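You operate a simulated robot arm through the tools that you are given. There is no shell and no other tool. Be economical: measure what you need, move in short steps, check, and stop when the job is done.

Carry out the task below with a simulated robot arm. There is one attempt and no reset: what you move stays moved.

## Task
Rivet the cooler hinge in the press and lay it in the tray.
Fine: one stroke, fingers clear of the ram; the slide ends out. Where these are worked on the way, their far stop is far enough and under half their travel is too little: rivet press slide.

It is judged by the outcome, as a careful person would: the job done as asked, and still so three seconds after it is handed in. It fails if anything else is knocked over, pushed out of place, dropped, spilled or broken.

## Robot
A 7-joint arm with a two-finger parallel gripper on a trunk, on a base that drives. Base frame: it is fixed to the floor where the robot stands at the start and does not move with it; the origin is under the middle of the robot, x ahead of it, y to its left, z up; the surface under the hand at the start is at about z = 850. Lengths are in mm, angles in rad, forces in N, time in s.
Its first joint turns from -2.897 to 2.897 rad. Places, roughly: nest of the rivet press [500, -100, 900]; rivet press [600, -200, 1000]; rivet press slide [500, -100, 900]; tray [200, -500, 900]. Payload 1.57 kg.
The TCP is the grasp point between the finger pads, 30 mm short of the fingertips. In the tool frame z runs along the fingers and y along their closing line. Largest opening 80 mm; finger width 17, thickness 12; the body of the gripper, 40 by 82 mm, starts 80 mm behind the TCP.
Orientation is told as [roll, pitch, yaw] about the base's x, y, z axes, in that order, counted from this pose: with the fingers straight down and closing along the base's y, the tool's x points along the base's -x, its y along +y and its z along -z.

## Interface
- The arm moves only by the tool drive_tool. Its argument "increments" is a list of rows, each a list of 7 numbers: the opening, from 0 (shut) to 1 (fully open), then the shift along the tool's x, y, z in cm, then the turn, a rotation vector about the tool's x, y, z in degrees. In form: [[gripper, dx, dy, dz, ax, ay, az], ...]. A call has 1 to 10 rows; each row shifts and turns the commanded pose from where the row before left it, along the tool's axes as they then stand. A row lasts 0.2 s, in which the tool goes at most 50 mm and 0.15 rad; a call with a longer step from one row to the next is refused whole, and so is a gripper value outside its range. Where a pose cannot be reached the arm comes as near as it can. A force on the tool above 40 N (or 10 N above the force at the start of the call, whichever is more), or a blocked arm, ends the call early, and 0.2 s more pass. Each finger travels about 153 mm/s and halts on what it meets, pressing with about 21 N; the grip force reading is that of the motor and also rises with nothing between the fingers. The clock runs only during rows and for 0.2 s after the last one: add rows that do not move to give the fingers time. It gives the time, the measured TCP pose, the force on the tool (base axes), the opening and the grip force at its end, in the units of the frame above (readings bear some noise), with the torque about the TCP (base axes, N m) and any sound that the robot's microphone picked up.
- Cameras (640 x 400 px; columns grow to the right, rows downward): "scene" is now at [-17, 150.2, 1393.2]; the picture's right is [-0.44, -0.90, 0.00], its down [-0.31, 0.15, -0.94] and it looks along [0.84, -0.41, -0.35] (base axes); focal length 248 px, centre (320, 200). "wrist" rides on the gripper at [72, -7, -122] in the tool frame; the picture's right is [0.09, 1.00, 0.00], its down [-0.84, 0.08, -0.54] and it looks along [-0.54, 0.05, 0.84] (tool axes); focal length 238 px, centre (320, 200). There is no depth. A picture from a camera that has moved, and an enlarged one, comes with that camera's place and axes in the base frame and with its lens.
- grab_frame(camera): a new picture of that camera. No time passes.
- steer(legs): drives the robot by 1 to 6 legs, each [ahead, left, turn to the left] in mm, mm and rad, along the robot's own axes; the way and the turn of a leg run together, so that a leg with both is an arc; at most 1500 mm and 3.142 rad a leg. The arm and the cameras ride along, it lands a little off, and it stops where it bumps. It gives what a move gives.
- head_to(pan, tilt): turns the head with the scene camera to pan (to the left, within 2.496 rad either way) and tilt (down, from -0.506 to 1.204), counted from straight ahead of the robot. It gives what a move gives.
- inspect(camera, box): a new picture of the part [left, top, right, bottom] of that camera's present view, enlarged. No time passes.
- sign_off(): hands the job in; it is judged then, once.

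Work in short steps. Places have to be worked out from the pictures, the camera data and where the tool is seen: move nearer, look again, correct. Check each grasp and each placing, and mend what went wrong. You have 120 turns and 78 pictures in all, those below and enlarged ones among them. Open the gripper and draw the arm clear of the work before you hand the job in, unless the task says otherwise; then end with one line.

The tools are called after "Emit:" as name(argument=value, ...) on one line, values as JSON. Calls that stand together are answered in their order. drive_tool: Moves the arm, as the interface text tells. Its arguments: {"type":"object","properties":{"increments":{"type":"array","items":{"type":"array","items":{"type":"number"}}}},"required":["increments"]} The other tools are called the same way: steer (legs) drives the base; head_to (pan, tilt) turns the head that bears the scene camera; grab_frame (camera) takes a picture; inspect (camera, box) takes an enlarged picture of a part of a camera's view; sign_off () hands the job in.

At the start:

```text
t: 0.0
tcp_pos: [617.4, -88.0, 1358.3]
orientation: [0.0, 0.001, 0.001]
ft_force: [0.4, 0.5, 0.7]
wrist_torque: [0.0, -0.01, 0.01]
opening: 80.4
gripper_force: 0.0
robot x, y, heading: [-2.4, 0.6, -0.002]
head pan, tilt: [-0.454, 0.354]
```

scene: 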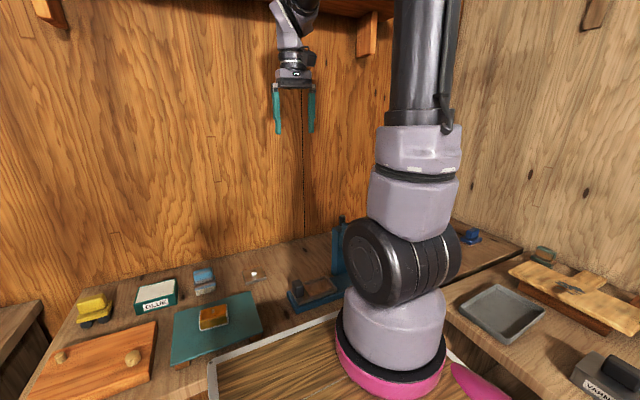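
wrist: 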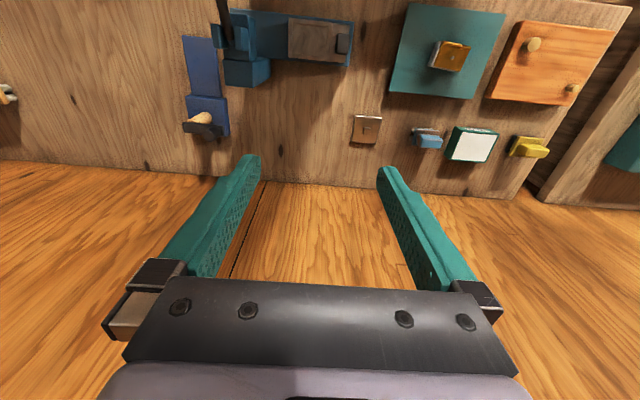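

The press seems to be in the wrist picture's upper left; I'll enlarge it and the scene view to identify parts.

Emit:
inspect(camera="wrist", box=[160, 0, 480, 200])

Emit:
inspect(camera="scene", box=[60, 200, 380, 400])

Emit:
inspect(camera="scene", box=[430, 210, 640, 341])

```text
2.00 times, centred on (320, 100) of wrist
camera zoom: at [546.1, -94.9, 1479.2], right [-0.09, 1.0, 0.0], down [0.84, 0.08, 0.54], along [0.54, 0.05, -0.84], focal length 477 px, centre (320, 400)
```

zoom: 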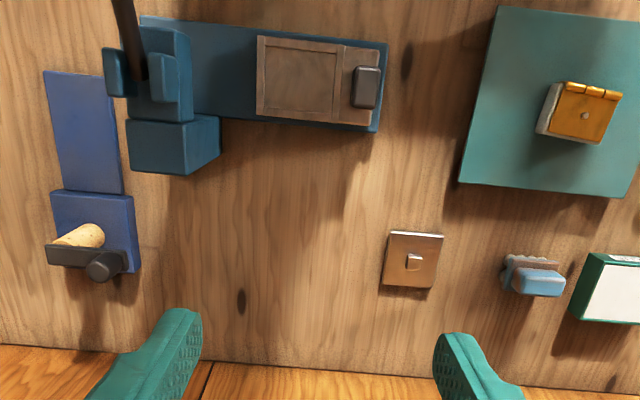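

```text
2.00 times, centred on (220, 300) of scene
camera zoom: at [-17.0, 150.2, 1393.2], right [-0.44, -0.9, 0.0], down [-0.31, 0.15, -0.94], along [0.84, -0.41, -0.35], focal length 497 px, centre (520, 0)
```

zoom: 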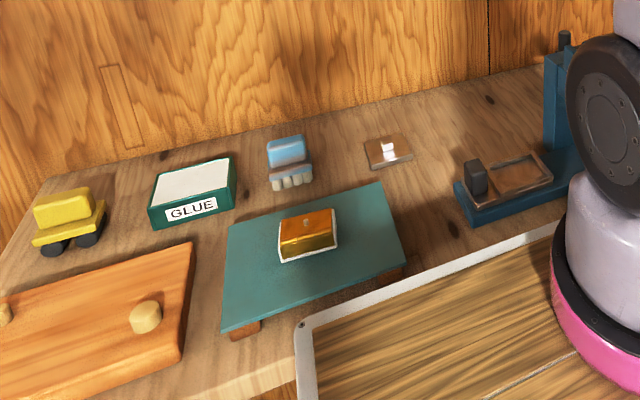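

```text
3.05 times, centred on (535, 276) of scene
camera zoom: at [-17.0, 150.2, 1393.2], right [-0.44, -0.9, 0.0], down [-0.31, 0.15, -0.94], along [0.84, -0.41, -0.35], focal length 757 px, centre (-335, -30)
```

zoom: 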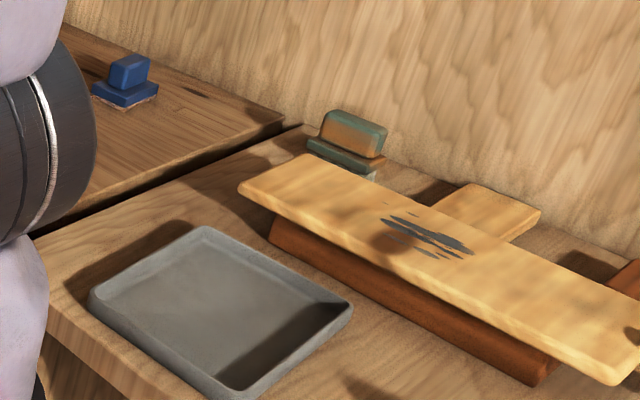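

Hinge judged at about (535,185,890) on the teal stand; slide nest at about (536,-115,880), its handle at y≈-48. I move over the hinge, high, which should also clear the scene camera's view of the press.

Emit:
drive_tool(increments=[[1, 1.4, 3.41, 2.6, 0, 0, 0], [1, 1.4, 3.41, 2.6, 0, 0, 0], [1, 1.4, 3.41, 2.6, 0, 0, 0], [1, 1.4, 3.41, 2.6, 0, 0, 0], [1, 1.4, 3.41, 2.6, 0, 0, 0], [1, 1.4, 3.41, 2.6, 0, 0, 0], [1, 1.4, 3.41, 2.6, 0, 0, 0], [1, 1.4, 3.41, 2.6, 0, 0, 0]])

Emit:
grab_frame(camera="wrist")

Emit:
grab_frame(camera="scene")

```text
t: 1.8
tcp_pos: [505.6, 182.4, 1149.7]
orientation: [-0.001, -0.001, -0.002]
ft_force: [0.2, 0.3, 0.1]
wrist_torque: [0.05, -0.04, 0.0]
opening: 80.1
gripper_force: 0.0
robot x, y, heading: [1.5, 1.9, -0.002]
head pan, tilt: [-0.454, 0.354]
```

```text
72 pictures are left
camera wrist: at [433.2, 176.1, 1270.6], right [-0.09, 1.0, 0.0], down [0.84, 0.08, 0.54], along [0.54, 0.05, -0.84], focal length 238 px, centre (320, 200)
```

wrist: 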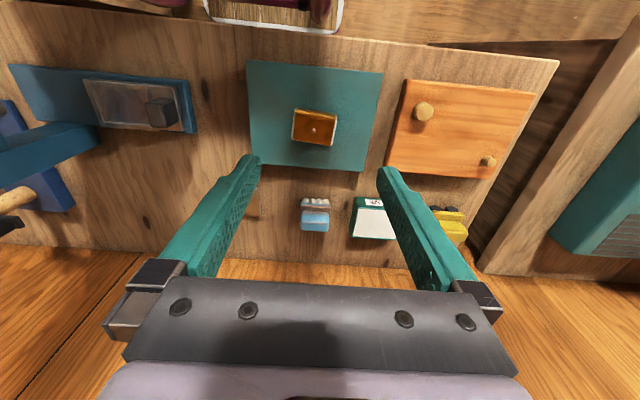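

```text
71 pictures are left
camera scene: at [-17.2, 149.8, 1393.2], right [-0.44, -0.9, 0.0], down [-0.31, 0.15, -0.94], along [0.84, -0.41, -0.35], focal length 248 px, centre (320, 200)
```

scene: 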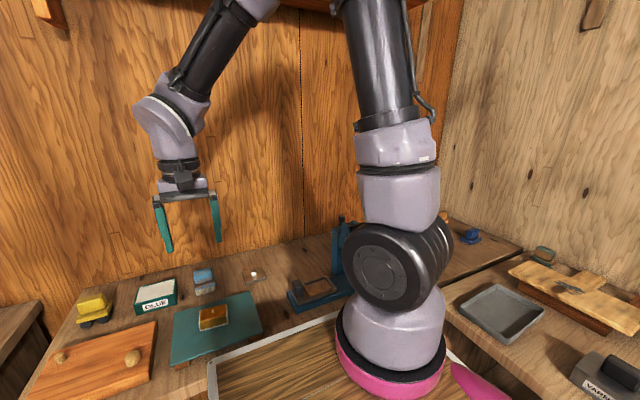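

I'll enlarge the hinge and the press from this view.

Emit:
inspect(camera="wrist", box=[240, 60, 400, 160])

Emit:
inspect(camera="wrist", box=[0, 50, 224, 240])

Emit:
inspect(camera="scene", box=[160, 210, 360, 370])

```text
4.00 times, centred on (320, 110) of wrist
camera zoom: at [433.2, 176.1, 1270.6], right [-0.09, 1.0, 0.0], down [0.84, 0.08, 0.54], along [0.54, 0.05, -0.84], focal length 953 px, centre (320, 560)
```

zoom: 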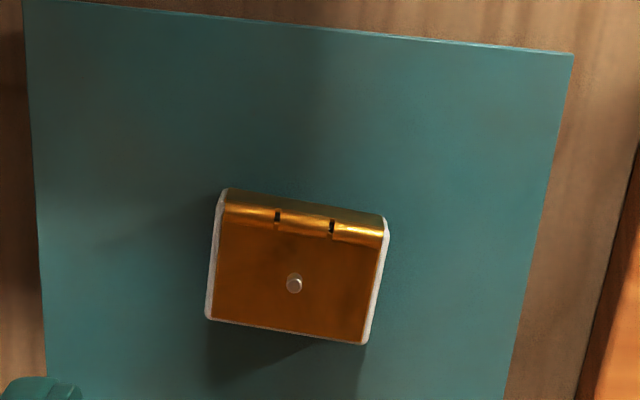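

```text
2.11 times, centred on (112, 145) of wrist
camera zoom: at [433.2, 176.1, 1270.6], right [-0.09, 1.0, 0.0], down [0.84, 0.08, 0.54], along [0.54, 0.05, -0.84], focal length 502 px, centre (758, 316)
```

zoom: 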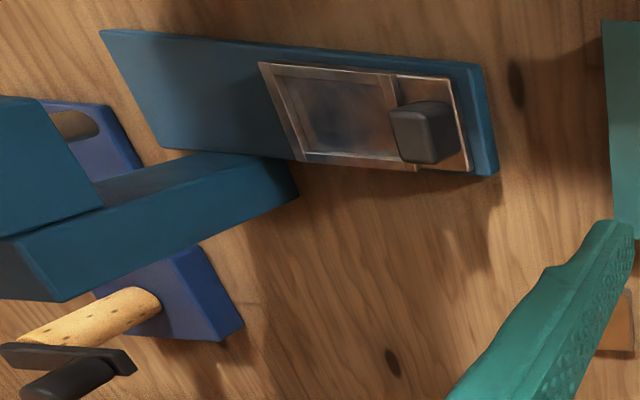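

```text
2.50 times, centred on (260, 290) of scene
camera zoom: at [-17.2, 149.8, 1393.2], right [-0.44, -0.9, 0.0], down [-0.31, 0.15, -0.94], along [0.84, -0.41, -0.35], focal length 621 px, centre (470, -25)
```

zoom: 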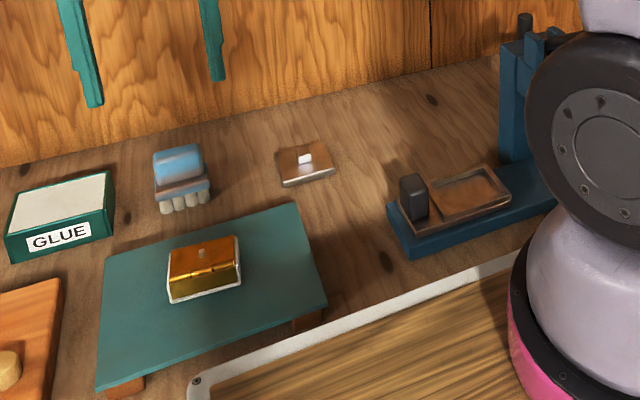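

Hinge centre ≈ (538,176), about 50 (x) by 62 (y), yaw ≈ -0.07. I'll turn the gripper by about -94° (closing along x, camera on the +y side) and come down part way to look from the side.

Emit:
drive_tool(increments=[[1, 0, 0, 0.8, 0, 0, 8.5], [1, 0, 0, 0.8, 0, 0, 8.5], [1, 0, 0, 0.8, 0, 0, 8.5], [1, 0, 0, 0.8, 0, 0, 8.5], [1, 0, 0, 0.8, 0, 0, 8.5], [1, 0, 0, 0.8, 0, 0, 8.5], [1, 0, 0, 0.8, 0, 0, 8.5], [1, 0, 0, 0.8, 0, 0, 8.5], [1, 0, 0, 0.8, 0, 0, 8.5], [1, 0, 0, 0.8, 0, 0, 8.5]])

Emit:
drive_tool(increments=[[1, 0, 0, 0.5, 0, 0, 8.5], [1, 0, 3.3, 0.5, 0, 0, 0], [1, 0, 0, 0, 0, 0, 0]])

Emit:
grab_frame(camera="wrist")

```text
t: 4.0
tcp_pos: [506.4, 185.4, 1070.4]
orientation: [0.001, 0.0, -1.484]
ft_force: [-0.9, 0.0, 0.3]
wrist_torque: [0.03, 0.02, 0.01]
opening: 79.8
gripper_force: 0.1
robot x, y, heading: [0.3, 2.3, -0.001]
head pan, tilt: [-0.454, 0.354]
```

```text
t: 4.8
tcp_pos: [538.3, 182.9, 1059.7]
orientation: [0.002, 0.002, -1.631]
ft_force: [0.3, 0.1, -0.2]
wrist_torque: [0.0, 0.01, -0.01]
opening: 80.2
gripper_force: 0.0
robot x, y, heading: [-3.8, -2.3, 0.001]
head pan, tilt: [-0.454, 0.354]
```

```text
67 pictures are left
camera wrist: at [536.6, 255.0, 1180.8], right [1.0, 0.03, 0.0], down [0.03, -0.84, 0.54], along [0.02, -0.54, -0.84], focal length 238 px, centre (320, 200)
```

wrist: 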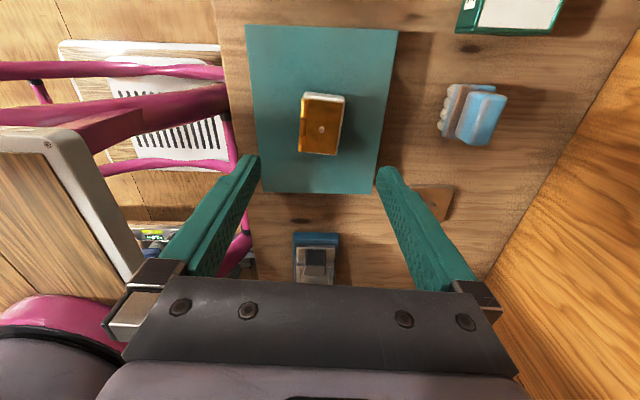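

I zoom on the hinge from this side.

Emit:
inspect(camera="wrist", box=[240, 75, 400, 175])

```text
4.00 times, centred on (320, 125) of wrist
camera zoom: at [536.6, 255.0, 1180.8], right [1.0, 0.03, 0.0], down [0.03, -0.84, 0.54], along [0.02, -0.54, -0.84], focal length 953 px, centre (320, 500)
```

zoom: 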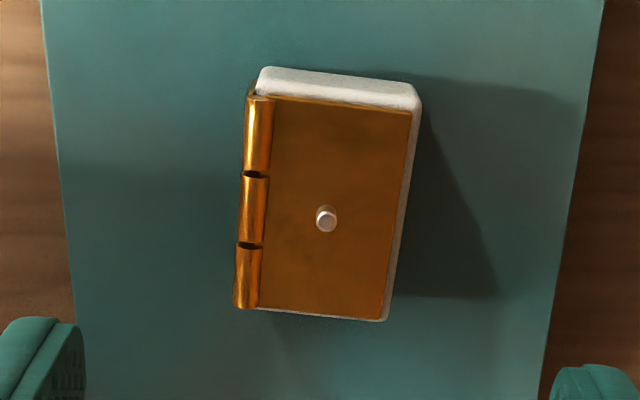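

Triangulating: rivet head ≈ (541,176,911), hinge body roughly z 868–905. The tool is already aligned; I shift -7 mm in y and descend to about z=915.

Emit:
drive_tool(increments=[[1, -0.7, 0, 3.0, 0, 0, 0], [1, 0, 0, 4.0, 0, 0, 0], [1, 0, 0, 4.0, 0, 0, 0], [1, 0, 0, 3.4, 0, 0, 0], [1, 0, 0, 0, 0, 0, 0]])

Emit:
grab_frame(camera="wrist")

Emit:
inspect(camera="scene", box=[120, 250, 280, 350])

```text
t: 6.0
tcp_pos: [536.3, 175.5, 913.3]
orientation: [-0.001, -0.002, -1.633]
ft_force: [0.0, 0.1, -1.1]
wrist_torque: [0.01, -0.04, 0.02]
opening: 80.0
gripper_force: 0.0
robot x, y, heading: [1.6, -0.1, -0.002]
head pan, tilt: [-0.454, 0.354]
```

```text
65 pictures are left
camera wrist: at [535.0, 246.4, 1033.6], right [1.0, 0.03, 0.0], down [0.03, -0.84, 0.54], along [0.02, -0.54, -0.84], focal length 238 px, centre (320, 200)
```

wrist: 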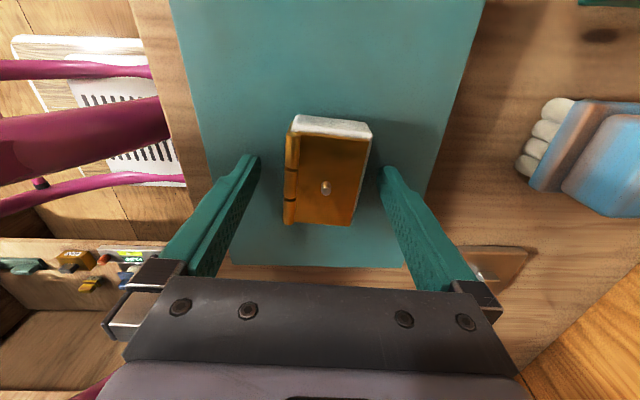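

```text
4.00 times, centred on (200, 300) of scene
camera zoom: at [-17.1, 150.2, 1393.2], right [-0.44, -0.9, 0.0], down [-0.31, 0.15, -0.94], along [0.84, -0.41, -0.35], focal length 994 px, centre (800, -200)
```

zoom: 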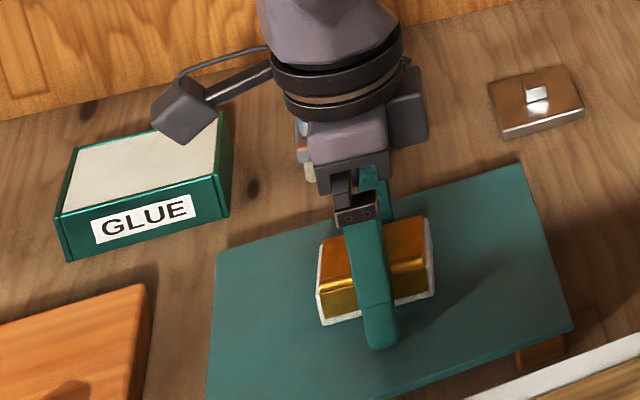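

Fingers straddle the hinge, centred on it. Close the gripper.

Emit:
drive_tool(increments=[[0.7, 0, 0, 0, 0, 0, 0], [0.5, 0, 0, 0, 0, 0, 0], [0.3, 0, 0, 0, 0, 0, 0], [0.3, 0, 0, 0, 0, 0, 0]])

Emit:
grab_frame(camera="wrist")

```text
t: 7.0
tcp_pos: [537.6, 174.6, 912.7]
orientation: [0.0, 0.0, -1.63]
ft_force: [-0.2, 0.5, 0.5]
wrist_torque: [0.02, -0.04, -0.05]
opening: 45.3
gripper_force: 20.3
robot x, y, heading: [-1.5, 4.0, -0.001]
head pan, tilt: [-0.454, 0.354]
```

```text
63 pictures are left
camera wrist: at [535.0, 246.4, 1033.8], right [1.0, 0.03, 0.0], down [0.03, -0.84, 0.54], along [0.02, -0.54, -0.84], focal length 238 px, centre (320, 200)
```

wrist: 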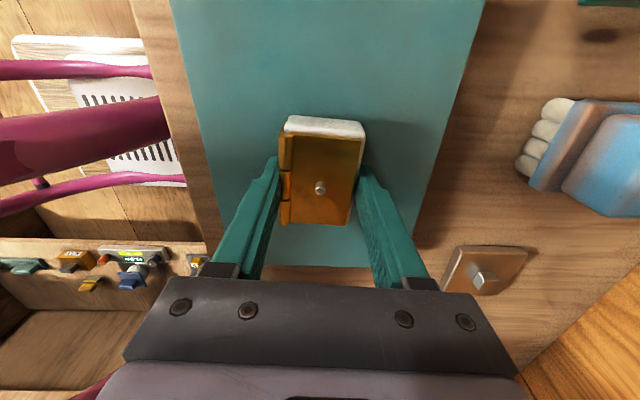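

Gripped at 45 mm. Lift 13 cm and check the scene.

Emit:
drive_tool(increments=[[0.3, 0, 0, -1.5, 0, 0, 0], [0.3, 0, 0, -3.5, 0, 0, 0], [0.3, 0, 0, -4, 0, 0, 0], [0.3, 0, 0, -4, 0, 0, 0], [0.3, -4, 0, 0, 0, 0, 0], [0.3, -4, 0, 0, 0, 0, 0], [0.3, 0, 0, 0, 0, 0, 0]])

Emit:
grab_frame(camera="wrist")

Emit:
inspect(camera="scene", box=[160, 200, 360, 325])

```text
t: 8.6
tcp_pos: [533.7, 97.1, 1044.5]
orientation: [0.001, 0.0, -1.632]
ft_force: [0.8, -1.1, 0.2]
wrist_torque: [0.03, 0.0, 0.0]
opening: 24.0
gripper_force: 0.1
robot x, y, heading: [-2.2, -1.9, 0.0]
head pan, tilt: [-0.454, 0.354]
```

```text
62 pictures are left
camera wrist: at [531.8, 168.5, 1166.2], right [1.0, 0.03, 0.0], down [0.03, -0.84, 0.54], along [0.02, -0.54, -0.84], focal length 238 px, centre (320, 200)
```

wrist: 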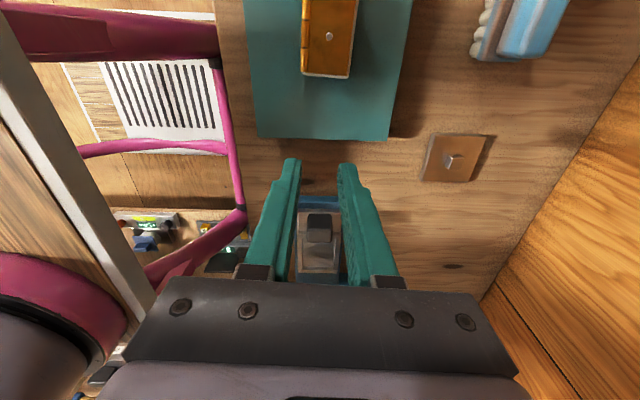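

```text
3.20 times, centred on (260, 262) of scene
camera zoom: at [-17.0, 150.3, 1393.2], right [-0.44, -0.9, 0.0], down [-0.31, 0.15, -0.94], along [0.84, -0.41, -0.35], focal length 795 px, centre (512, 0)
```

zoom: 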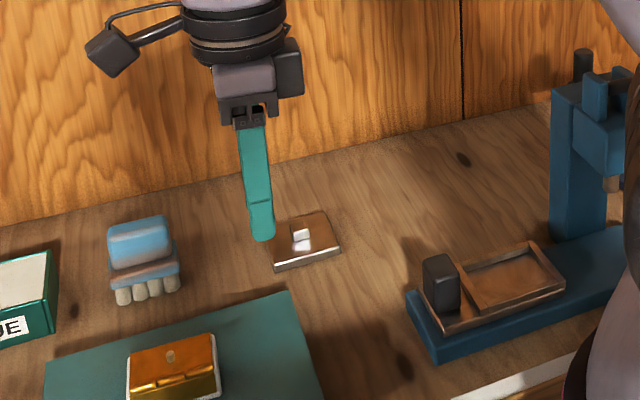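

The hinge slipped out of the grip (opening 24) and still lies on the stand. I look at it closely to see its state.

Emit:
inspect(camera="wrist", box=[250, 0, 410, 100])

Emit:
inspect(camera="scene", box=[160, 270, 256, 330])

```text
4.00 times, centred on (330, 50) of wrist
camera zoom: at [531.8, 168.5, 1166.2], right [1.0, 0.03, 0.0], down [0.03, -0.84, 0.54], along [0.02, -0.54, -0.84], focal length 953 px, centre (280, 800)
```

zoom: 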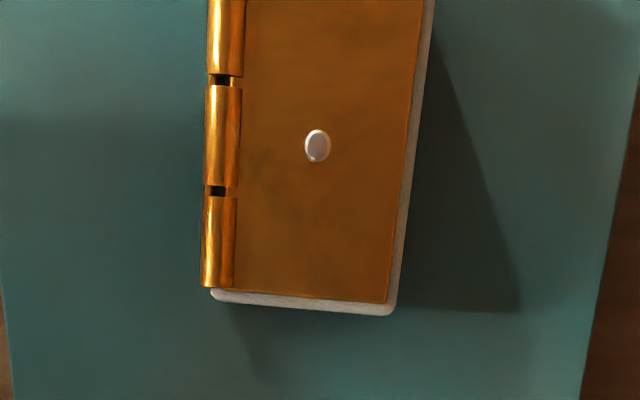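

```text
6.67 times, centred on (208, 300) of scene
camera zoom: at [-17.0, 150.3, 1393.2], right [-0.44, -0.9, 0.0], down [-0.31, 0.15, -0.94], along [0.84, -0.41, -0.35], focal length 1657 px, centre (1067, -467)
```

zoom: 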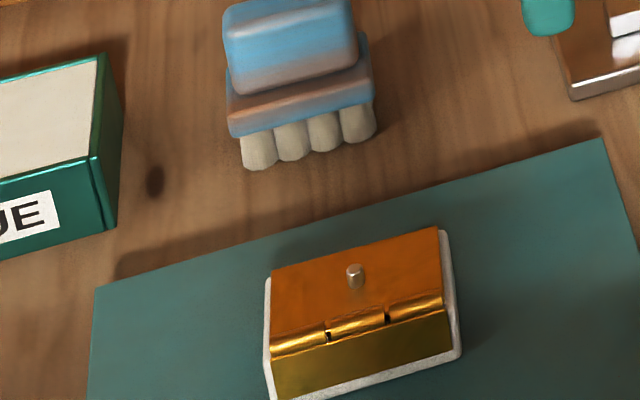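

The hinge hasn't moved (rivet at ≈(540,176)). My grip was too high: the pads' centre was above its top. I go back over it and descend further until light contact with the stand.

Emit:
drive_tool(increments=[[1, 4, 0, 0, 0, 0, 0], [1, 3.9, 0, 0, 0, 0, 0], [1, 0, 0, 4, 0, 0, 0], [1, 0, 0, 4, 0, 0, 0], [1, 0, 0, 4, 0, 0, 0], [1, 0, 0, 1, 0, 0, 0], [1, 0, 0, 0.4, 0, 0, 0], [1, 0, 0, 0, 0, 0, 0]])

```text
t: 10.4
tcp_pos: [537.1, 174.0, 911.6]
orientation: [0.0, 0.0, -1.632]
ft_force: [0.8, 0.2, -0.4]
wrist_torque: [0.0, 0.02, -0.01]
opening: 79.8
gripper_force: 0.2
robot x, y, heading: [1.0, -0.5, 0.002]
head pan, tilt: [-0.454, 0.354]
```

Now small downward steps watching the force.

Emit:
drive_tool(increments=[[1, 0, 0, 0.3, 0, 0, 0], [1, 0, 0, 0.3, 0, 0, 0], [1, 0, 0, 0.3, 0, 0, 0], [1, 0, 0, 0, 0, 0, 0]])

Emit:
inspect(camera="scene", box=[160, 270, 256, 330])

```text
t: 10.9
tcp_pos: [538.0, 173.8, 910.2]
orientation: [0.001, 0.002, -1.631]
ft_force: [-5.6, -3.5, 17.3]
wrist_torque: [-0.2, 0.95, 0.23]
opening: 79.9
gripper_force: 0.1
robot x, y, heading: [-0.6, -0.9, 0.002]
head pan, tilt: [-0.454, 0.354]
stopped in row 2: the force on the tool passed its limit at 53 N (the readings are from after the stop); the commanded pose is now the measured one
```

```text
6.67 times, centred on (208, 300) of scene
camera zoom: at [-17.6, 150.0, 1393.2], right [-0.44, -0.9, 0.0], down [-0.31, 0.15, -0.94], along [0.84, -0.41, -0.35], focal length 1657 px, centre (1067, -467)
```

zoom: 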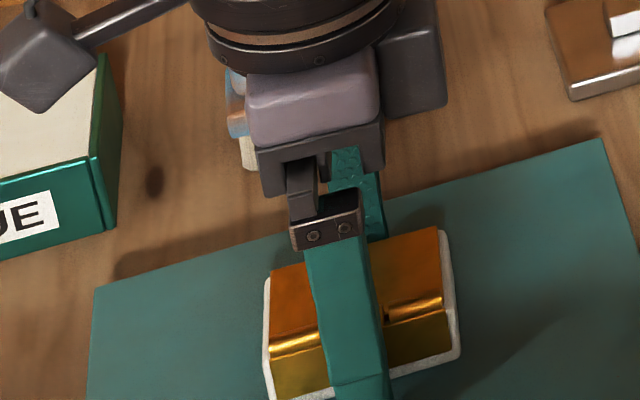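

Stand top is at z≈880 (fingertips touched at TCP 910). I back off 1 mm, close with a full command and lift slowly to check.

Emit:
drive_tool(increments=[[1, 0, 0, -0.1, 0, 0, 0], [0.7, 0, 0, 0, 0, 0, 0], [0.5, 0, 0, 0, 0, 0, 0], [0.2, 0, 0, 0, 0, 0, 0], [0, 0, 0, 0, 0, 0, 0], [0, 0, 0, 0, 0, 0, 0], [0, 0, 0, -0.3, 0, 0, 0], [0, 0, 0, -0.3, 0, 0, 0], [0, 0, 0, -0.3, 0, 0, 0]])

Emit:
inspect(camera="scene", box=[160, 270, 256, 330])

Emit:
grab_frame(camera="wrist")

```text
t: 12.9
tcp_pos: [536.8, 174.8, 918.3]
orientation: [0.001, 0.002, -1.634]
ft_force: [-1.1, 0.1, -1.1]
wrist_torque: [0.02, -0.03, -0.02]
opening: 45.4
gripper_force: 21.3
robot x, y, heading: [3.4, -0.7, -0.003]
head pan, tilt: [-0.454, 0.354]
```

```text
6.67 times, centred on (208, 300) of scene
camera zoom: at [-16.9, 150.3, 1393.2], right [-0.44, -0.9, 0.0], down [-0.31, 0.15, -0.94], along [0.84, -0.41, -0.35], focal length 1657 px, centre (1067, -467)
```

zoom: 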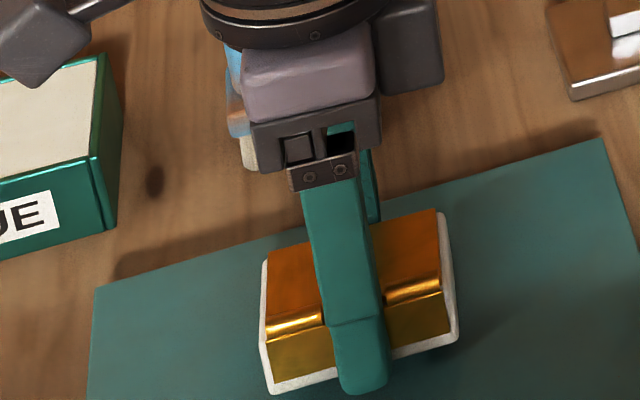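

```text
56 pictures are left
camera wrist: at [536.5, 246.8, 1040.8], right [1.0, 0.03, 0.0], down [0.03, -0.84, 0.54], along [0.02, -0.54, -0.84], focal length 238 px, centre (320, 200)
```

wrist: 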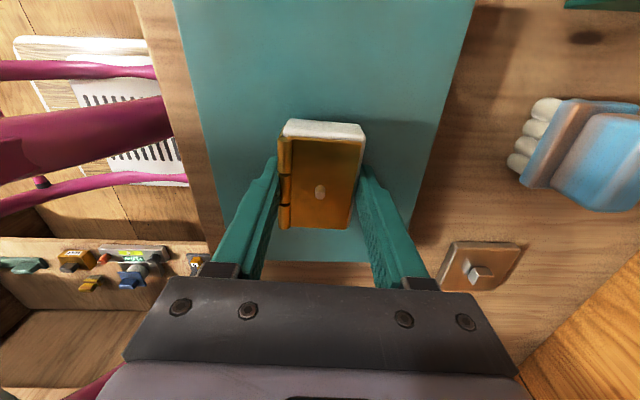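

It's lifting this time. Continue up gently and check.

Emit:
drive_tool(increments=[[0, 0, 0, -0.6, 0, 0, 0], [0, 0, 0, -1, 0, 0, 0], [0, 0, 0, -1.3, 0, 0, 0], [0, 0, 0, -1.3, 0, 0, 0], [0, 0, 0, -1.0, 0, 0, 0], [0, 0, 0, -0.5, 0, 0, 0]])

Emit:
grab_frame(camera="scene")

```text
t: 14.3
tcp_pos: [537.7, 173.9, 977.0]
orientation: [0.003, 0.001, -1.633]
ft_force: [-0.4, -0.2, -1.3]
wrist_torque: [0.01, 0.03, -0.04]
opening: 45.4
gripper_force: 20.4
robot x, y, heading: [-2.7, -0.5, 0.005]
head pan, tilt: [-0.454, 0.354]
```

```text
55 pictures are left
camera scene: at [-16.8, 150.3, 1393.2], right [-0.44, -0.9, 0.0], down [-0.31, 0.15, -0.94], along [0.84, -0.41, -0.35], focal length 248 px, centre (320, 200)
```

scene: 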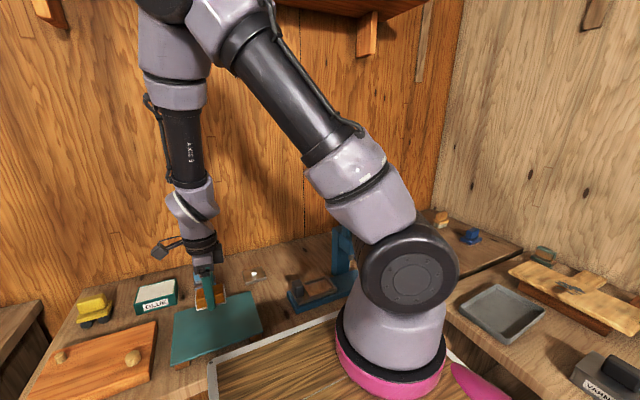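

Held. Move towards the press at z≈1000, stopping short to view the nest.

Emit:
drive_tool(increments=[[0, -0.8, 0, -0.6, 0, 0, 0], [0, -1.8, 0, -0.8, 0, 0, 0], [0, -2.4, 0, -0.8, 0, 0, 0], [0, -2.4, 0, 0, 0, 0, 0], [0, -2.4, 0, 0, 0, 0, 0], [0, -2.4, 0, 0, 0, 0, 0], [0, -2.4, 0, 0, 0, 0, 0], [0, -1.8, 0, 0, 0, 0, 0], [0, -0.8, 0, 0, 0, 0, 0], [0, 0, 0, 0, 0, 0, 0]])

Emit:
grab_frame(camera="wrist")

Emit:
inspect(camera="scene", box=[240, 190, 400, 320])

```text
t: 16.5
tcp_pos: [526.7, 3.3, 998.9]
orientation: [0.002, 0.002, -1.633]
ft_force: [0.8, 0.3, -0.5]
wrist_torque: [-0.01, 0.01, -0.01]
opening: 45.7
gripper_force: 20.7
robot x, y, heading: [-2.7, -2.2, -0.001]
head pan, tilt: [-0.454, 0.354]
```

```text
54 pictures are left
camera wrist: at [525.0, 74.3, 1119.4], right [1.0, 0.03, 0.0], down [0.03, -0.84, 0.54], along [0.02, -0.54, -0.84], focal length 238 px, centre (320, 200)
```

wrist: 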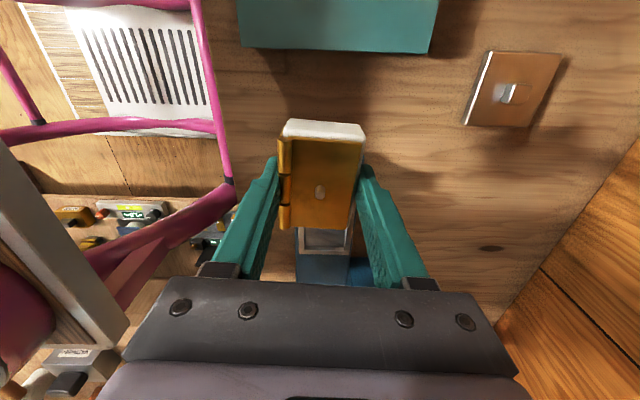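

```text
3.08 times, centred on (320, 255) of scene
camera zoom: at [-16.9, 150.3, 1393.2], right [-0.44, -0.9, 0.0], down [-0.31, 0.15, -0.94], along [0.84, -0.41, -0.35], focal length 765 px, centre (320, 31)
```

zoom: 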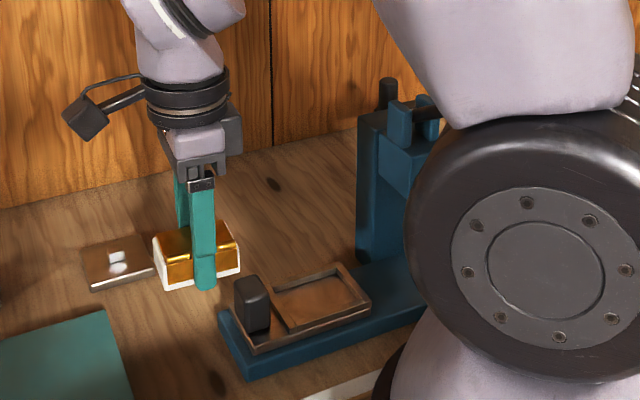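

From three views the nest recess is ≈51×80 mm centred at (536,-117), rim z≈885, yaw ≈0; handle top ≈923. I turn the tool square and move over the nest at z≈1000.

Emit:
drive_tool(increments=[[0, -0.6, 0.2, 0, 0, 0, -1.8], [0, -1.5, 0.4, 0, 0, 0, -1.75], [0, -2.0, 0.3, 0, 0, 0, 0], [0, -2.0, 0, 0, 0, 0, 0], [0, -2.0, 0, 0, 0, 0, 0], [0, -2.0, 0, 0, 0, 0, 0], [0, -1.4, 0, 0, 0, 0, 0], [0, -0.6, 0, 0, 0, 0, 0], [0, 0, 0, 0, 0, 0, 0]])

Emit:
inspect(camera="scene", box=[240, 190, 400, 320])

Emit:
grab_frame(camera="wrist")

```text
t: 18.5
tcp_pos: [535.7, -117.0, 997.3]
orientation: [0.002, 0.001, -1.569]
ft_force: [0.5, -0.1, -1.7]
wrist_torque: [0.01, 0.0, -0.01]
opening: 45.7
gripper_force: 21.0
robot x, y, heading: [0.8, -0.1, 0.004]
head pan, tilt: [-0.454, 0.354]
```

```text
3.08 times, centred on (320, 255) of scene
camera zoom: at [-16.9, 150.2, 1393.2], right [-0.44, -0.9, 0.0], down [-0.31, 0.15, -0.94], along [0.84, -0.41, -0.35], focal length 765 px, centre (320, 31)
```

zoom: 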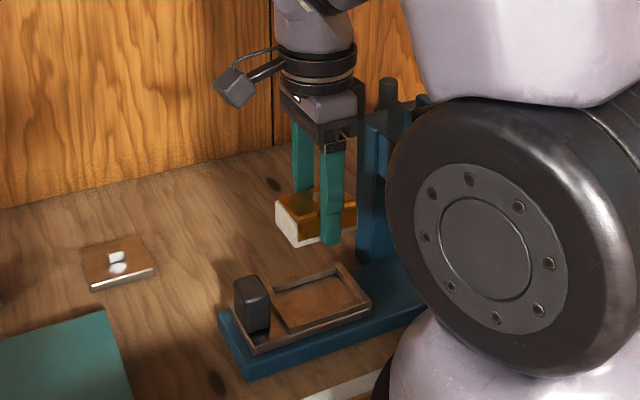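

```text
51 pictures are left
camera wrist: at [529.3, -45.5, 1118.8], right [1.0, 0.09, 0.0], down [0.08, -0.84, 0.54], along [0.05, -0.54, -0.84], focal length 238 px, centre (320, 200)
```

wrist: 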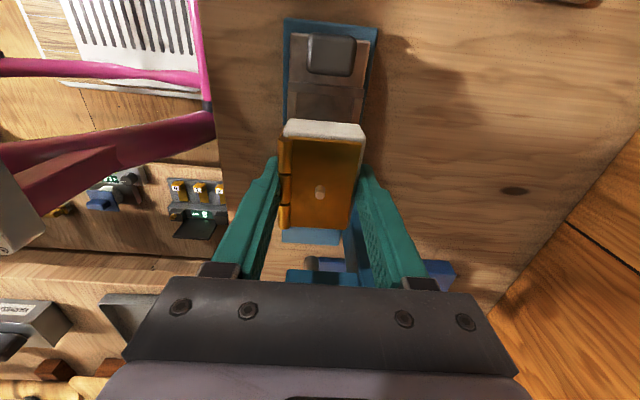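

Well placed above the nest. Descend to z≈928 and look.

Emit:
drive_tool(increments=[[0, 0, 0, 0.8, 0, 0, 0], [0, 0, 0, 1.6, 0, 0, 0], [0, 0, 0, 2.0, 0, 0, 0], [0, 0, 0, 1.6, 0, 0, 0], [0, 0, 0, 0.8, 0, 0, 0], [0, 0, 0, 0, 0, 0, 0]])

Emit:
inspect(camera="scene", box=[280, 230, 376, 290])

Emit:
inspect(camera="wrist", box=[240, 0, 432, 240])

```text
t: 19.9
tcp_pos: [535.5, -117.5, 930.6]
orientation: [0.001, 0.002, -1.568]
ft_force: [0.2, 0.2, -0.4]
wrist_torque: [0.0, -0.02, 0.01]
opening: 45.7
gripper_force: 21.6
robot x, y, heading: [-2.8, -2.3, 0.001]
head pan, tilt: [-0.454, 0.354]
```

```text
6.67 times, centred on (328, 260) of scene
camera zoom: at [-17.0, 150.2, 1393.2], right [-0.44, -0.9, 0.0], down [-0.31, 0.15, -0.94], along [0.84, -0.41, -0.35], focal length 1657 px, centre (267, -200)
```

zoom: 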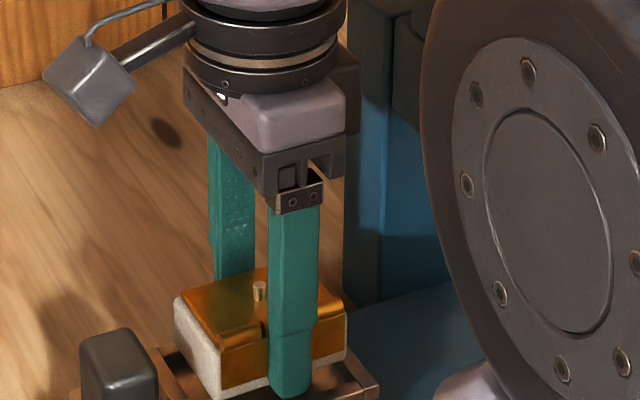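

```text
1.67 times, centred on (336, 120) of wrist
camera zoom: at [530.0, -46.3, 1050.6], right [1.0, 0.09, 0.0], down [0.08, -0.84, 0.54], along [0.05, -0.54, -0.84], focal length 397 px, centre (293, 333)
```

zoom: 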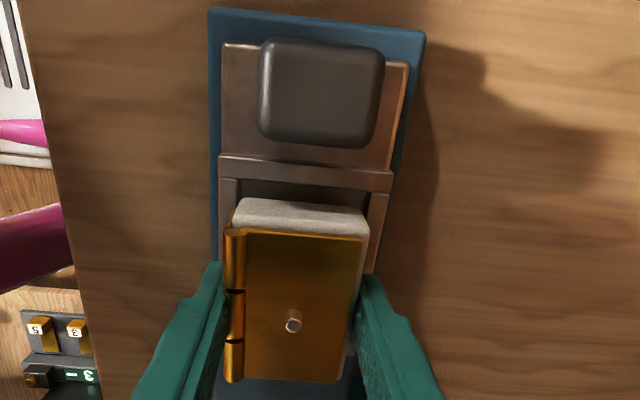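

Hinge is parallel to the slide and over the recess; I nudge +1 mm in x, -1 mm in y and lower carefully to the rim.

Emit:
drive_tool(increments=[[0, -0.1, 0.1, 0.4, 0, 0, 0], [0, 0, 0, 0.4, 0, 0, 0], [0, 0, 0, 0.3, 0, 0, 0], [0, 0, 0, 0.2, 0, 0, 0], [0, 0, 0, 0, 0, 0, 0]])

Emit:
inspect(camera="scene", box=[280, 240, 376, 300])

Emit:
inspect(camera="wrist", box=[240, 0, 432, 240])

```text
t: 20.8
tcp_pos: [537.4, -119.0, 921.1]
orientation: [0.006, 0.004, -1.574]
ft_force: [-5.0, -1.3, 22.1]
wrist_torque: [-0.09, 0.81, 0.11]
opening: 45.5
gripper_force: 20.9
robot x, y, heading: [-0.0, 1.1, 0.001]
head pan, tilt: [-0.454, 0.354]
stopped in row 4: the force on the tool passed its limit at 55 N (the readings are from after the stop); the commanded pose is now the measured one
```

```text
6.67 times, centred on (328, 270) of scene
camera zoom: at [-17.7, 150.2, 1393.2], right [-0.44, -0.9, 0.0], down [-0.31, 0.15, -0.94], along [0.84, -0.41, -0.35], focal length 1657 px, centre (267, -267)
```

zoom: 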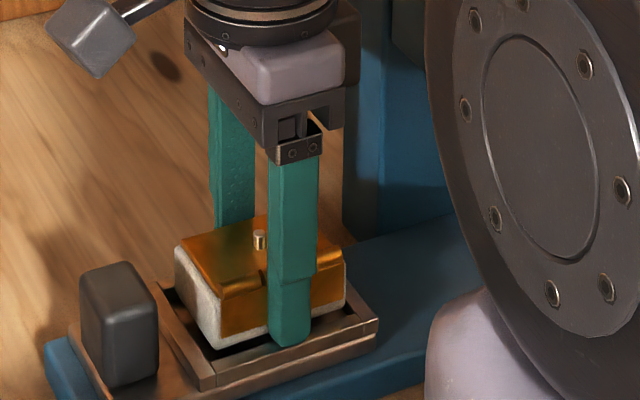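

```text
1.67 times, centred on (336, 120) of wrist
camera zoom: at [531.2, -47.1, 1041.3], right [1.0, 0.09, 0.0], down [0.07, -0.84, 0.54], along [0.05, -0.54, -0.84], focal length 397 px, centre (293, 333)
```

zoom: 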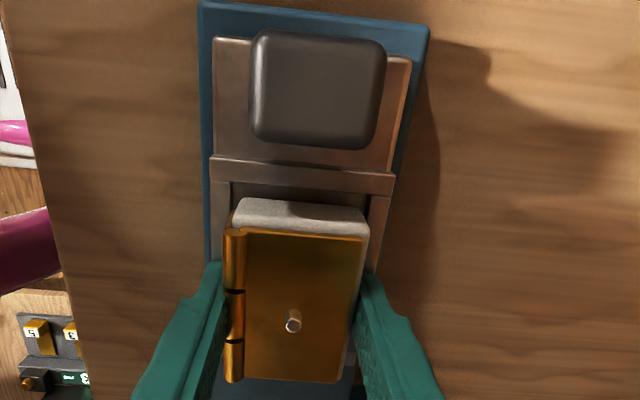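

Fingertips touch the rim (z≈891); the hinge sits within the recess outline, a few mm above its floor. I relieve the contact and release.

Emit:
drive_tool(increments=[[0, 0, 0, -0.05, 0, 0, 0], [0, 0, 0, 0, 0, 0, 0], [0.75, 0, 0, 0, 0, 0, 0], [0.75, 0, 0, 0, 0, 0, 0], [0.75, 0, 0, 0, 0, 0, 0]])

Emit:
inspect(camera="scene", box=[280, 240, 376, 300])

Emit:
inspect(camera="wrist", box=[240, 0, 432, 240])

```text
t: 22.0
tcp_pos: [538.3, -117.2, 920.3]
orientation: [0.007, 0.002, -1.571]
ft_force: [11.4, -1.3, 36.1]
wrist_torque: [-0.06, 0.71, 0.19]
opening: 49.2
gripper_force: 0.2
robot x, y, heading: [4.4, -0.0, -0.002]
head pan, tilt: [-0.454, 0.354]
```

```text
6.67 times, centred on (328, 270) of scene
camera zoom: at [-17.2, 150.4, 1393.2], right [-0.44, -0.9, 0.0], down [-0.31, 0.15, -0.94], along [0.84, -0.41, -0.35], focal length 1657 px, centre (267, -267)
```

zoom: 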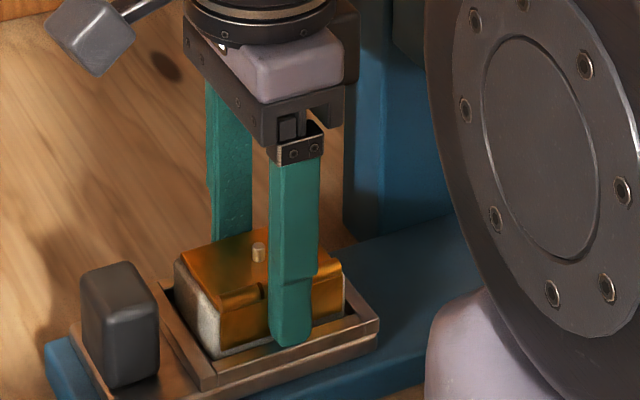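

```text
1.67 times, centred on (336, 120) of wrist
camera zoom: at [532.5, -47.1, 1041.2], right [1.0, 0.09, 0.01], down [0.07, -0.84, 0.54], along [0.06, -0.54, -0.84], focal length 397 px, centre (293, 333)
```

zoom: 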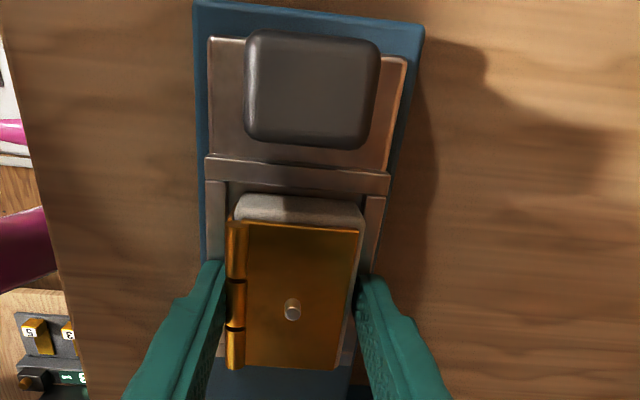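

The hinge has dropped into the nest, but the fingers stop at 49 mm against the rim. I ease the opening command to 49 mm and lift straight up slowly.

Emit:
drive_tool(increments=[[0.61, 0, 0, 0, 0, 0, 0], [0.605, 0, 0, -0.2, 0, 0, 0], [0.605, 0, 0, -0.3, 0, 0, 0], [0.605, 0, 0, -0.4, 0, 0, 0], [0.61, 0, 0, -0.4, 0, 0, 0]])

Emit:
inspect(camera="scene", box=[280, 240, 376, 300])

```text
t: 23.2
tcp_pos: [539.6, -119.8, 931.9]
orientation: [0.004, 0.002, -1.571]
ft_force: [-0.3, -0.3, 0.7]
wrist_torque: [0.01, 0.0, -0.03]
opening: 48.7
gripper_force: 0.0
robot x, y, heading: [0.5, 1.2, 0.0]
head pan, tilt: [-0.454, 0.354]
```

```text
6.67 times, centred on (328, 270) of scene
camera zoom: at [-16.9, 150.2, 1393.2], right [-0.44, -0.9, 0.0], down [-0.31, 0.15, -0.94], along [0.84, -0.41, -0.35], focal length 1657 px, centre (267, -267)
```

zoom: 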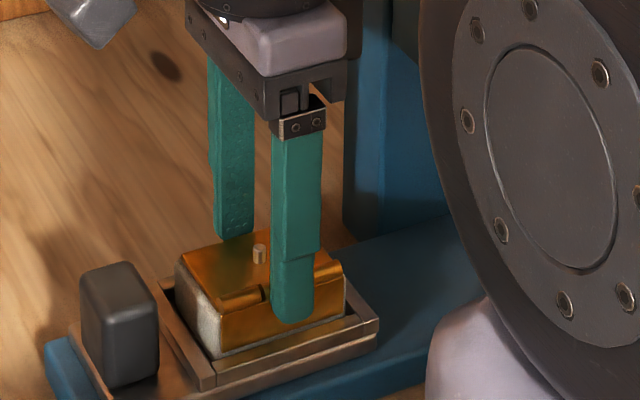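

Seated and free. Open, retreat upward and towards +y, and look at the press from the wrist.

Emit:
drive_tool(increments=[[0.8, 0, 0, -1, 0, 0, 0], [0.8, 0, 0, -3, 0, 0, 0], [0.8, 0, 0, -4, 0, 0, 0], [0.8, 0, 0, -4, 0, 0, 0], [0.8, 4, 0, -2, 0, 0, 0], [0.8, 4, 0, 0, 0, 0, 0], [0.8, 4, 0, 0, 0, 0, 0], [0.8, 0, 0, 0, 0, 0, 0]])

Emit:
grab_frame(camera="wrist")

Emit:
inspect(camera="scene", box=[270, 200, 400, 300])

```text
t: 25.0
tcp_pos: [535.7, 3.4, 1073.1]
orientation: [0.003, 0.001, -1.57]
ft_force: [0.3, 0.2, 1.1]
wrist_torque: [0.03, 0.0, 0.03]
opening: 64.1
gripper_force: 0.1
robot x, y, heading: [-3.0, 0.7, -0.002]
head pan, tilt: [-0.454, 0.354]
```

```text
43 pictures are left
camera wrist: at [529.9, 75.6, 1194.1], right [1.0, 0.09, 0.0], down [0.08, -0.84, 0.54], along [0.05, -0.54, -0.84], focal length 238 px, centre (320, 200)
```

wrist: 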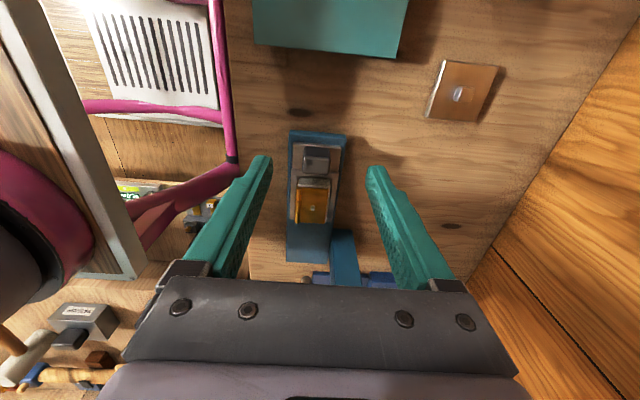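

```text
4.00 times, centred on (335, 250) of scene
camera zoom: at [-17.0, 150.1, 1393.2], right [-0.44, -0.9, 0.0], down [-0.31, 0.15, -0.94], along [0.84, -0.41, -0.35], focal length 994 px, centre (260, 0)
```

zoom: 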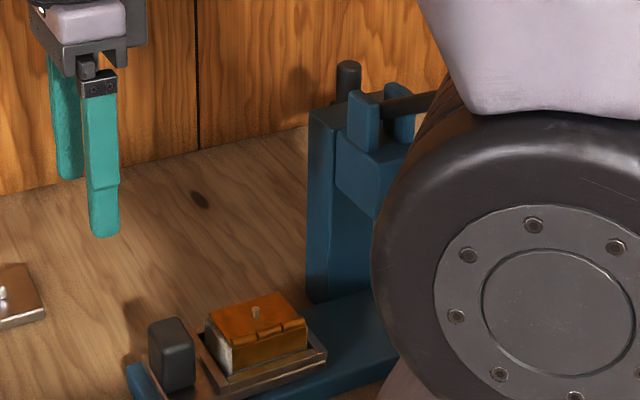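

Next I need a view of the ram and its lever; I hover higher, above the press.

Emit:
drive_tool(increments=[[0.8, 0, 0, -4, 0, 0, 0], [0.8, 0, 0, -4.5, 0, 0, 0], [0.8, 0, 0, -4.5, 0, 0, 0], [0.8, -3, 0, -3.5, 0, 0, 0], [0.8, -4, 0, -1, 0, 0, 0], [0.8, -4.5, 0, 0, 0, 0, 0], [0.8, -4.5, 0, 0, 0, 0, 0], [0.8, -4, 0, 0, 0, 0, 0], [0.8, 0, 0, 0, 0, 0, 0]])

Emit:
grab_frame(camera="wrist")

Emit:
grab_frame(camera="scene")

```text
t: 27.0
tcp_pos: [534.9, -199.6, 1248.8]
orientation: [0.004, 0.001, -1.572]
ft_force: [0.8, 0.4, 0.3]
wrist_torque: [-0.02, 0.03, 0.0]
opening: 63.7
gripper_force: 0.1
robot x, y, heading: [-0.5, -3.0, -0.002]
head pan, tilt: [-0.454, 0.354]
```

```text
41 pictures are left
camera wrist: at [529.7, -127.6, 1370.1], right [1.0, 0.09, 0.0], down [0.08, -0.84, 0.54], along [0.05, -0.54, -0.84], focal length 238 px, centre (320, 200)
```

wrist: 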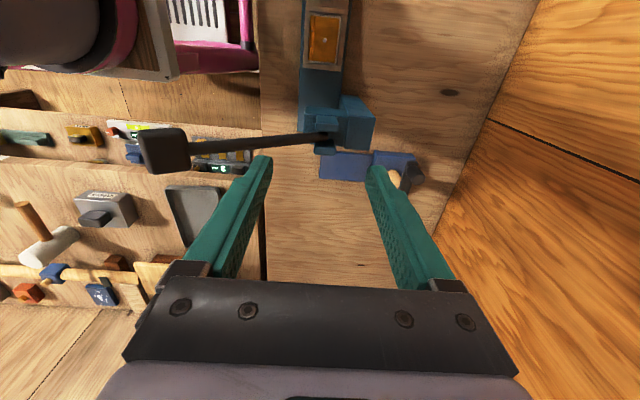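

```text
40 pictures are left
camera scene: at [-17.0, 150.2, 1393.2], right [-0.44, -0.9, 0.0], down [-0.31, 0.15, -0.94], along [0.84, -0.41, -0.35], focal length 248 px, centre (320, 200)
```

scene: 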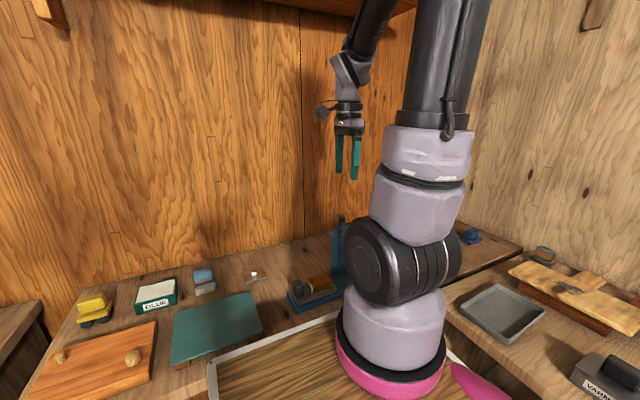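

The lever reaches from the press head towards the robot with a black knob. Zoom.

Emit:
inspect(camera="wrist", box=[120, 0, 420, 190])

```text
2.11 times, centred on (270, 95) of wrist
camera zoom: at [529.7, -127.6, 1370.1], right [1.0, 0.09, 0.0], down [0.08, -0.84, 0.54], along [0.05, -0.54, -0.84], focal length 502 px, centre (425, 421)
```

zoom: 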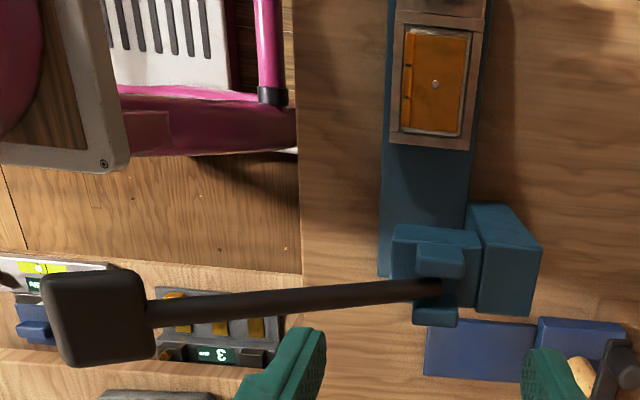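

Lever pivot ≈ (545,-225,1060), black knob ≈ (387,-228,1145): it is pressed down. The knob is close to the robot, so I'll back the base 150 mm for reach after moving the hand away from the lever.

Emit:
drive_tool(increments=[[0.8, 4, 0, 0, 0, 0, 0], [0.8, 4.5, 0, 0, 0, 0, 0], [0.8, 4.5, 0, 0, 0, 0, 0], [0.8, 2.5, 0, 0, 0, 0, 0]])

Emit:
steer(legs=[[-150, 0, 0]])

Emit:
grab_frame(camera="scene")

```text
t: 28.0
tcp_pos: [537.0, -43.1, 1249.0]
orientation: [0.004, 0.003, -1.572]
ft_force: [0.4, -0.1, 0.4]
wrist_torque: [0.01, -0.01, 0.0]
opening: 64.2
gripper_force: 0.1
robot x, y, heading: [2.0, -1.4, 0.003]
head pan, tilt: [-0.454, 0.354]
```

```text
t: 29.4
tcp_pos: [384.5, -43.1, 1249.1]
orientation: [0.005, 0.0, -1.571]
ft_force: [-0.2, 0.6, -1.1]
wrist_torque: [0.0, 0.0, -0.01]
opening: 64.0
gripper_force: 0.0
robot x, y, heading: [-153.3, -1.5, 0.0]
head pan, tilt: [-0.454, 0.354]
```

```text
38 pictures are left
camera scene: at [-169.6, 150.2, 1393.2], right [-0.44, -0.9, 0.0], down [-0.31, 0.15, -0.94], along [0.84, -0.41, -0.35], focal length 248 px, centre (320, 200)
```

scene: 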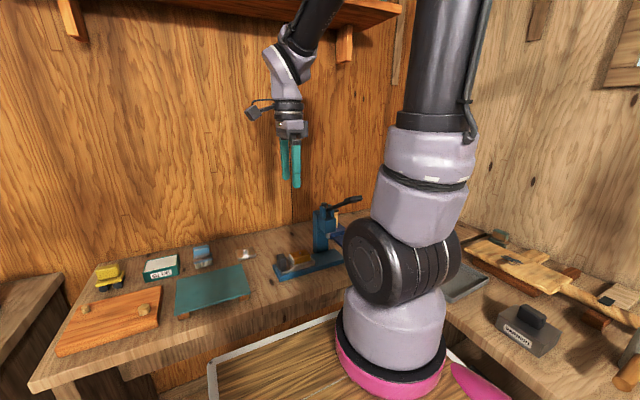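

Now the whole lever is visible; zoom on the press.

Emit:
inspect(camera="scene", box=[260, 185, 388, 290])

```text
3.81 times, centred on (324, 238) of scene
camera zoom: at [-169.6, 150.2, 1393.2], right [-0.44, -0.9, 0.0], down [-0.31, 0.15, -0.94], along [0.84, -0.41, -0.35], focal length 947 px, centre (305, 57)
```

zoom: 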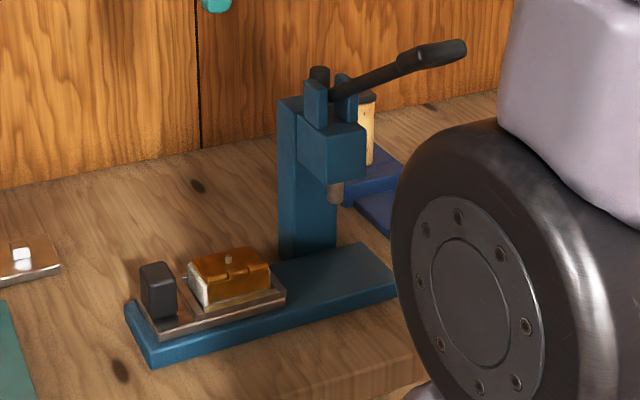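

Ram tip ≈ (534,-225,960); slide travel ≈107 mm. I go over the slide handle (539,-48) with the hand leaned ~17° towards +y so it stays clear of the press head.

Emit:
drive_tool(increments=[[0.8, 0, 3.1, 3.2, 0, 0, 0], [0.8, 0, 3.1, 3.2, 0, 0, 0], [0.8, 0, 3.1, 3.2, 0, 0, 0], [0.8, 0, 3.1, 3.2, 0, 0, 0], [0.8, 0, 3.1, 3.2, 0, 0, 0], [0.8, 0, 0, 0, 0, -8.5, 0], [0.8, 0, 0, 0, 0, -8.5, 0], [0.8, 0, 0, 0, 0, 0, 0]])

Emit:
grab_frame(camera="wrist")

```text
t: 31.2
tcp_pos: [540.9, -41.9, 1090.3]
orientation: [0.006, -0.295, -1.572]
ft_force: [-0.3, -0.6, -0.3]
wrist_torque: [0.02, 0.04, 0.0]
opening: 63.7
gripper_force: 0.2
robot x, y, heading: [-153.0, 2.3, 0.003]
head pan, tilt: [-0.454, 0.354]
```

```text
36 pictures are left
camera wrist: at [533.4, 60.9, 1184.5], right [1.0, 0.09, -0.02], down [0.07, -0.64, 0.76], along [0.05, -0.76, -0.65], focal length 238 px, centre (320, 200)
```

wrist: 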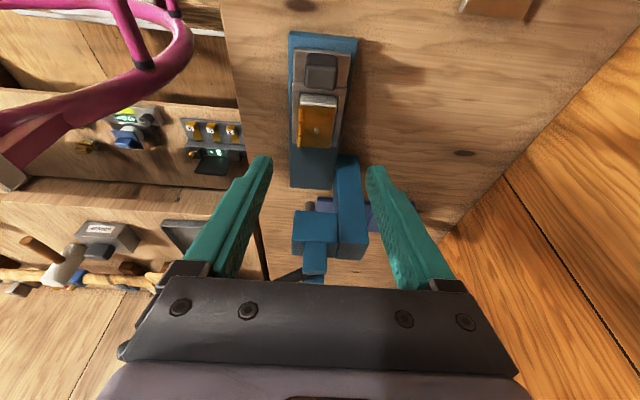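

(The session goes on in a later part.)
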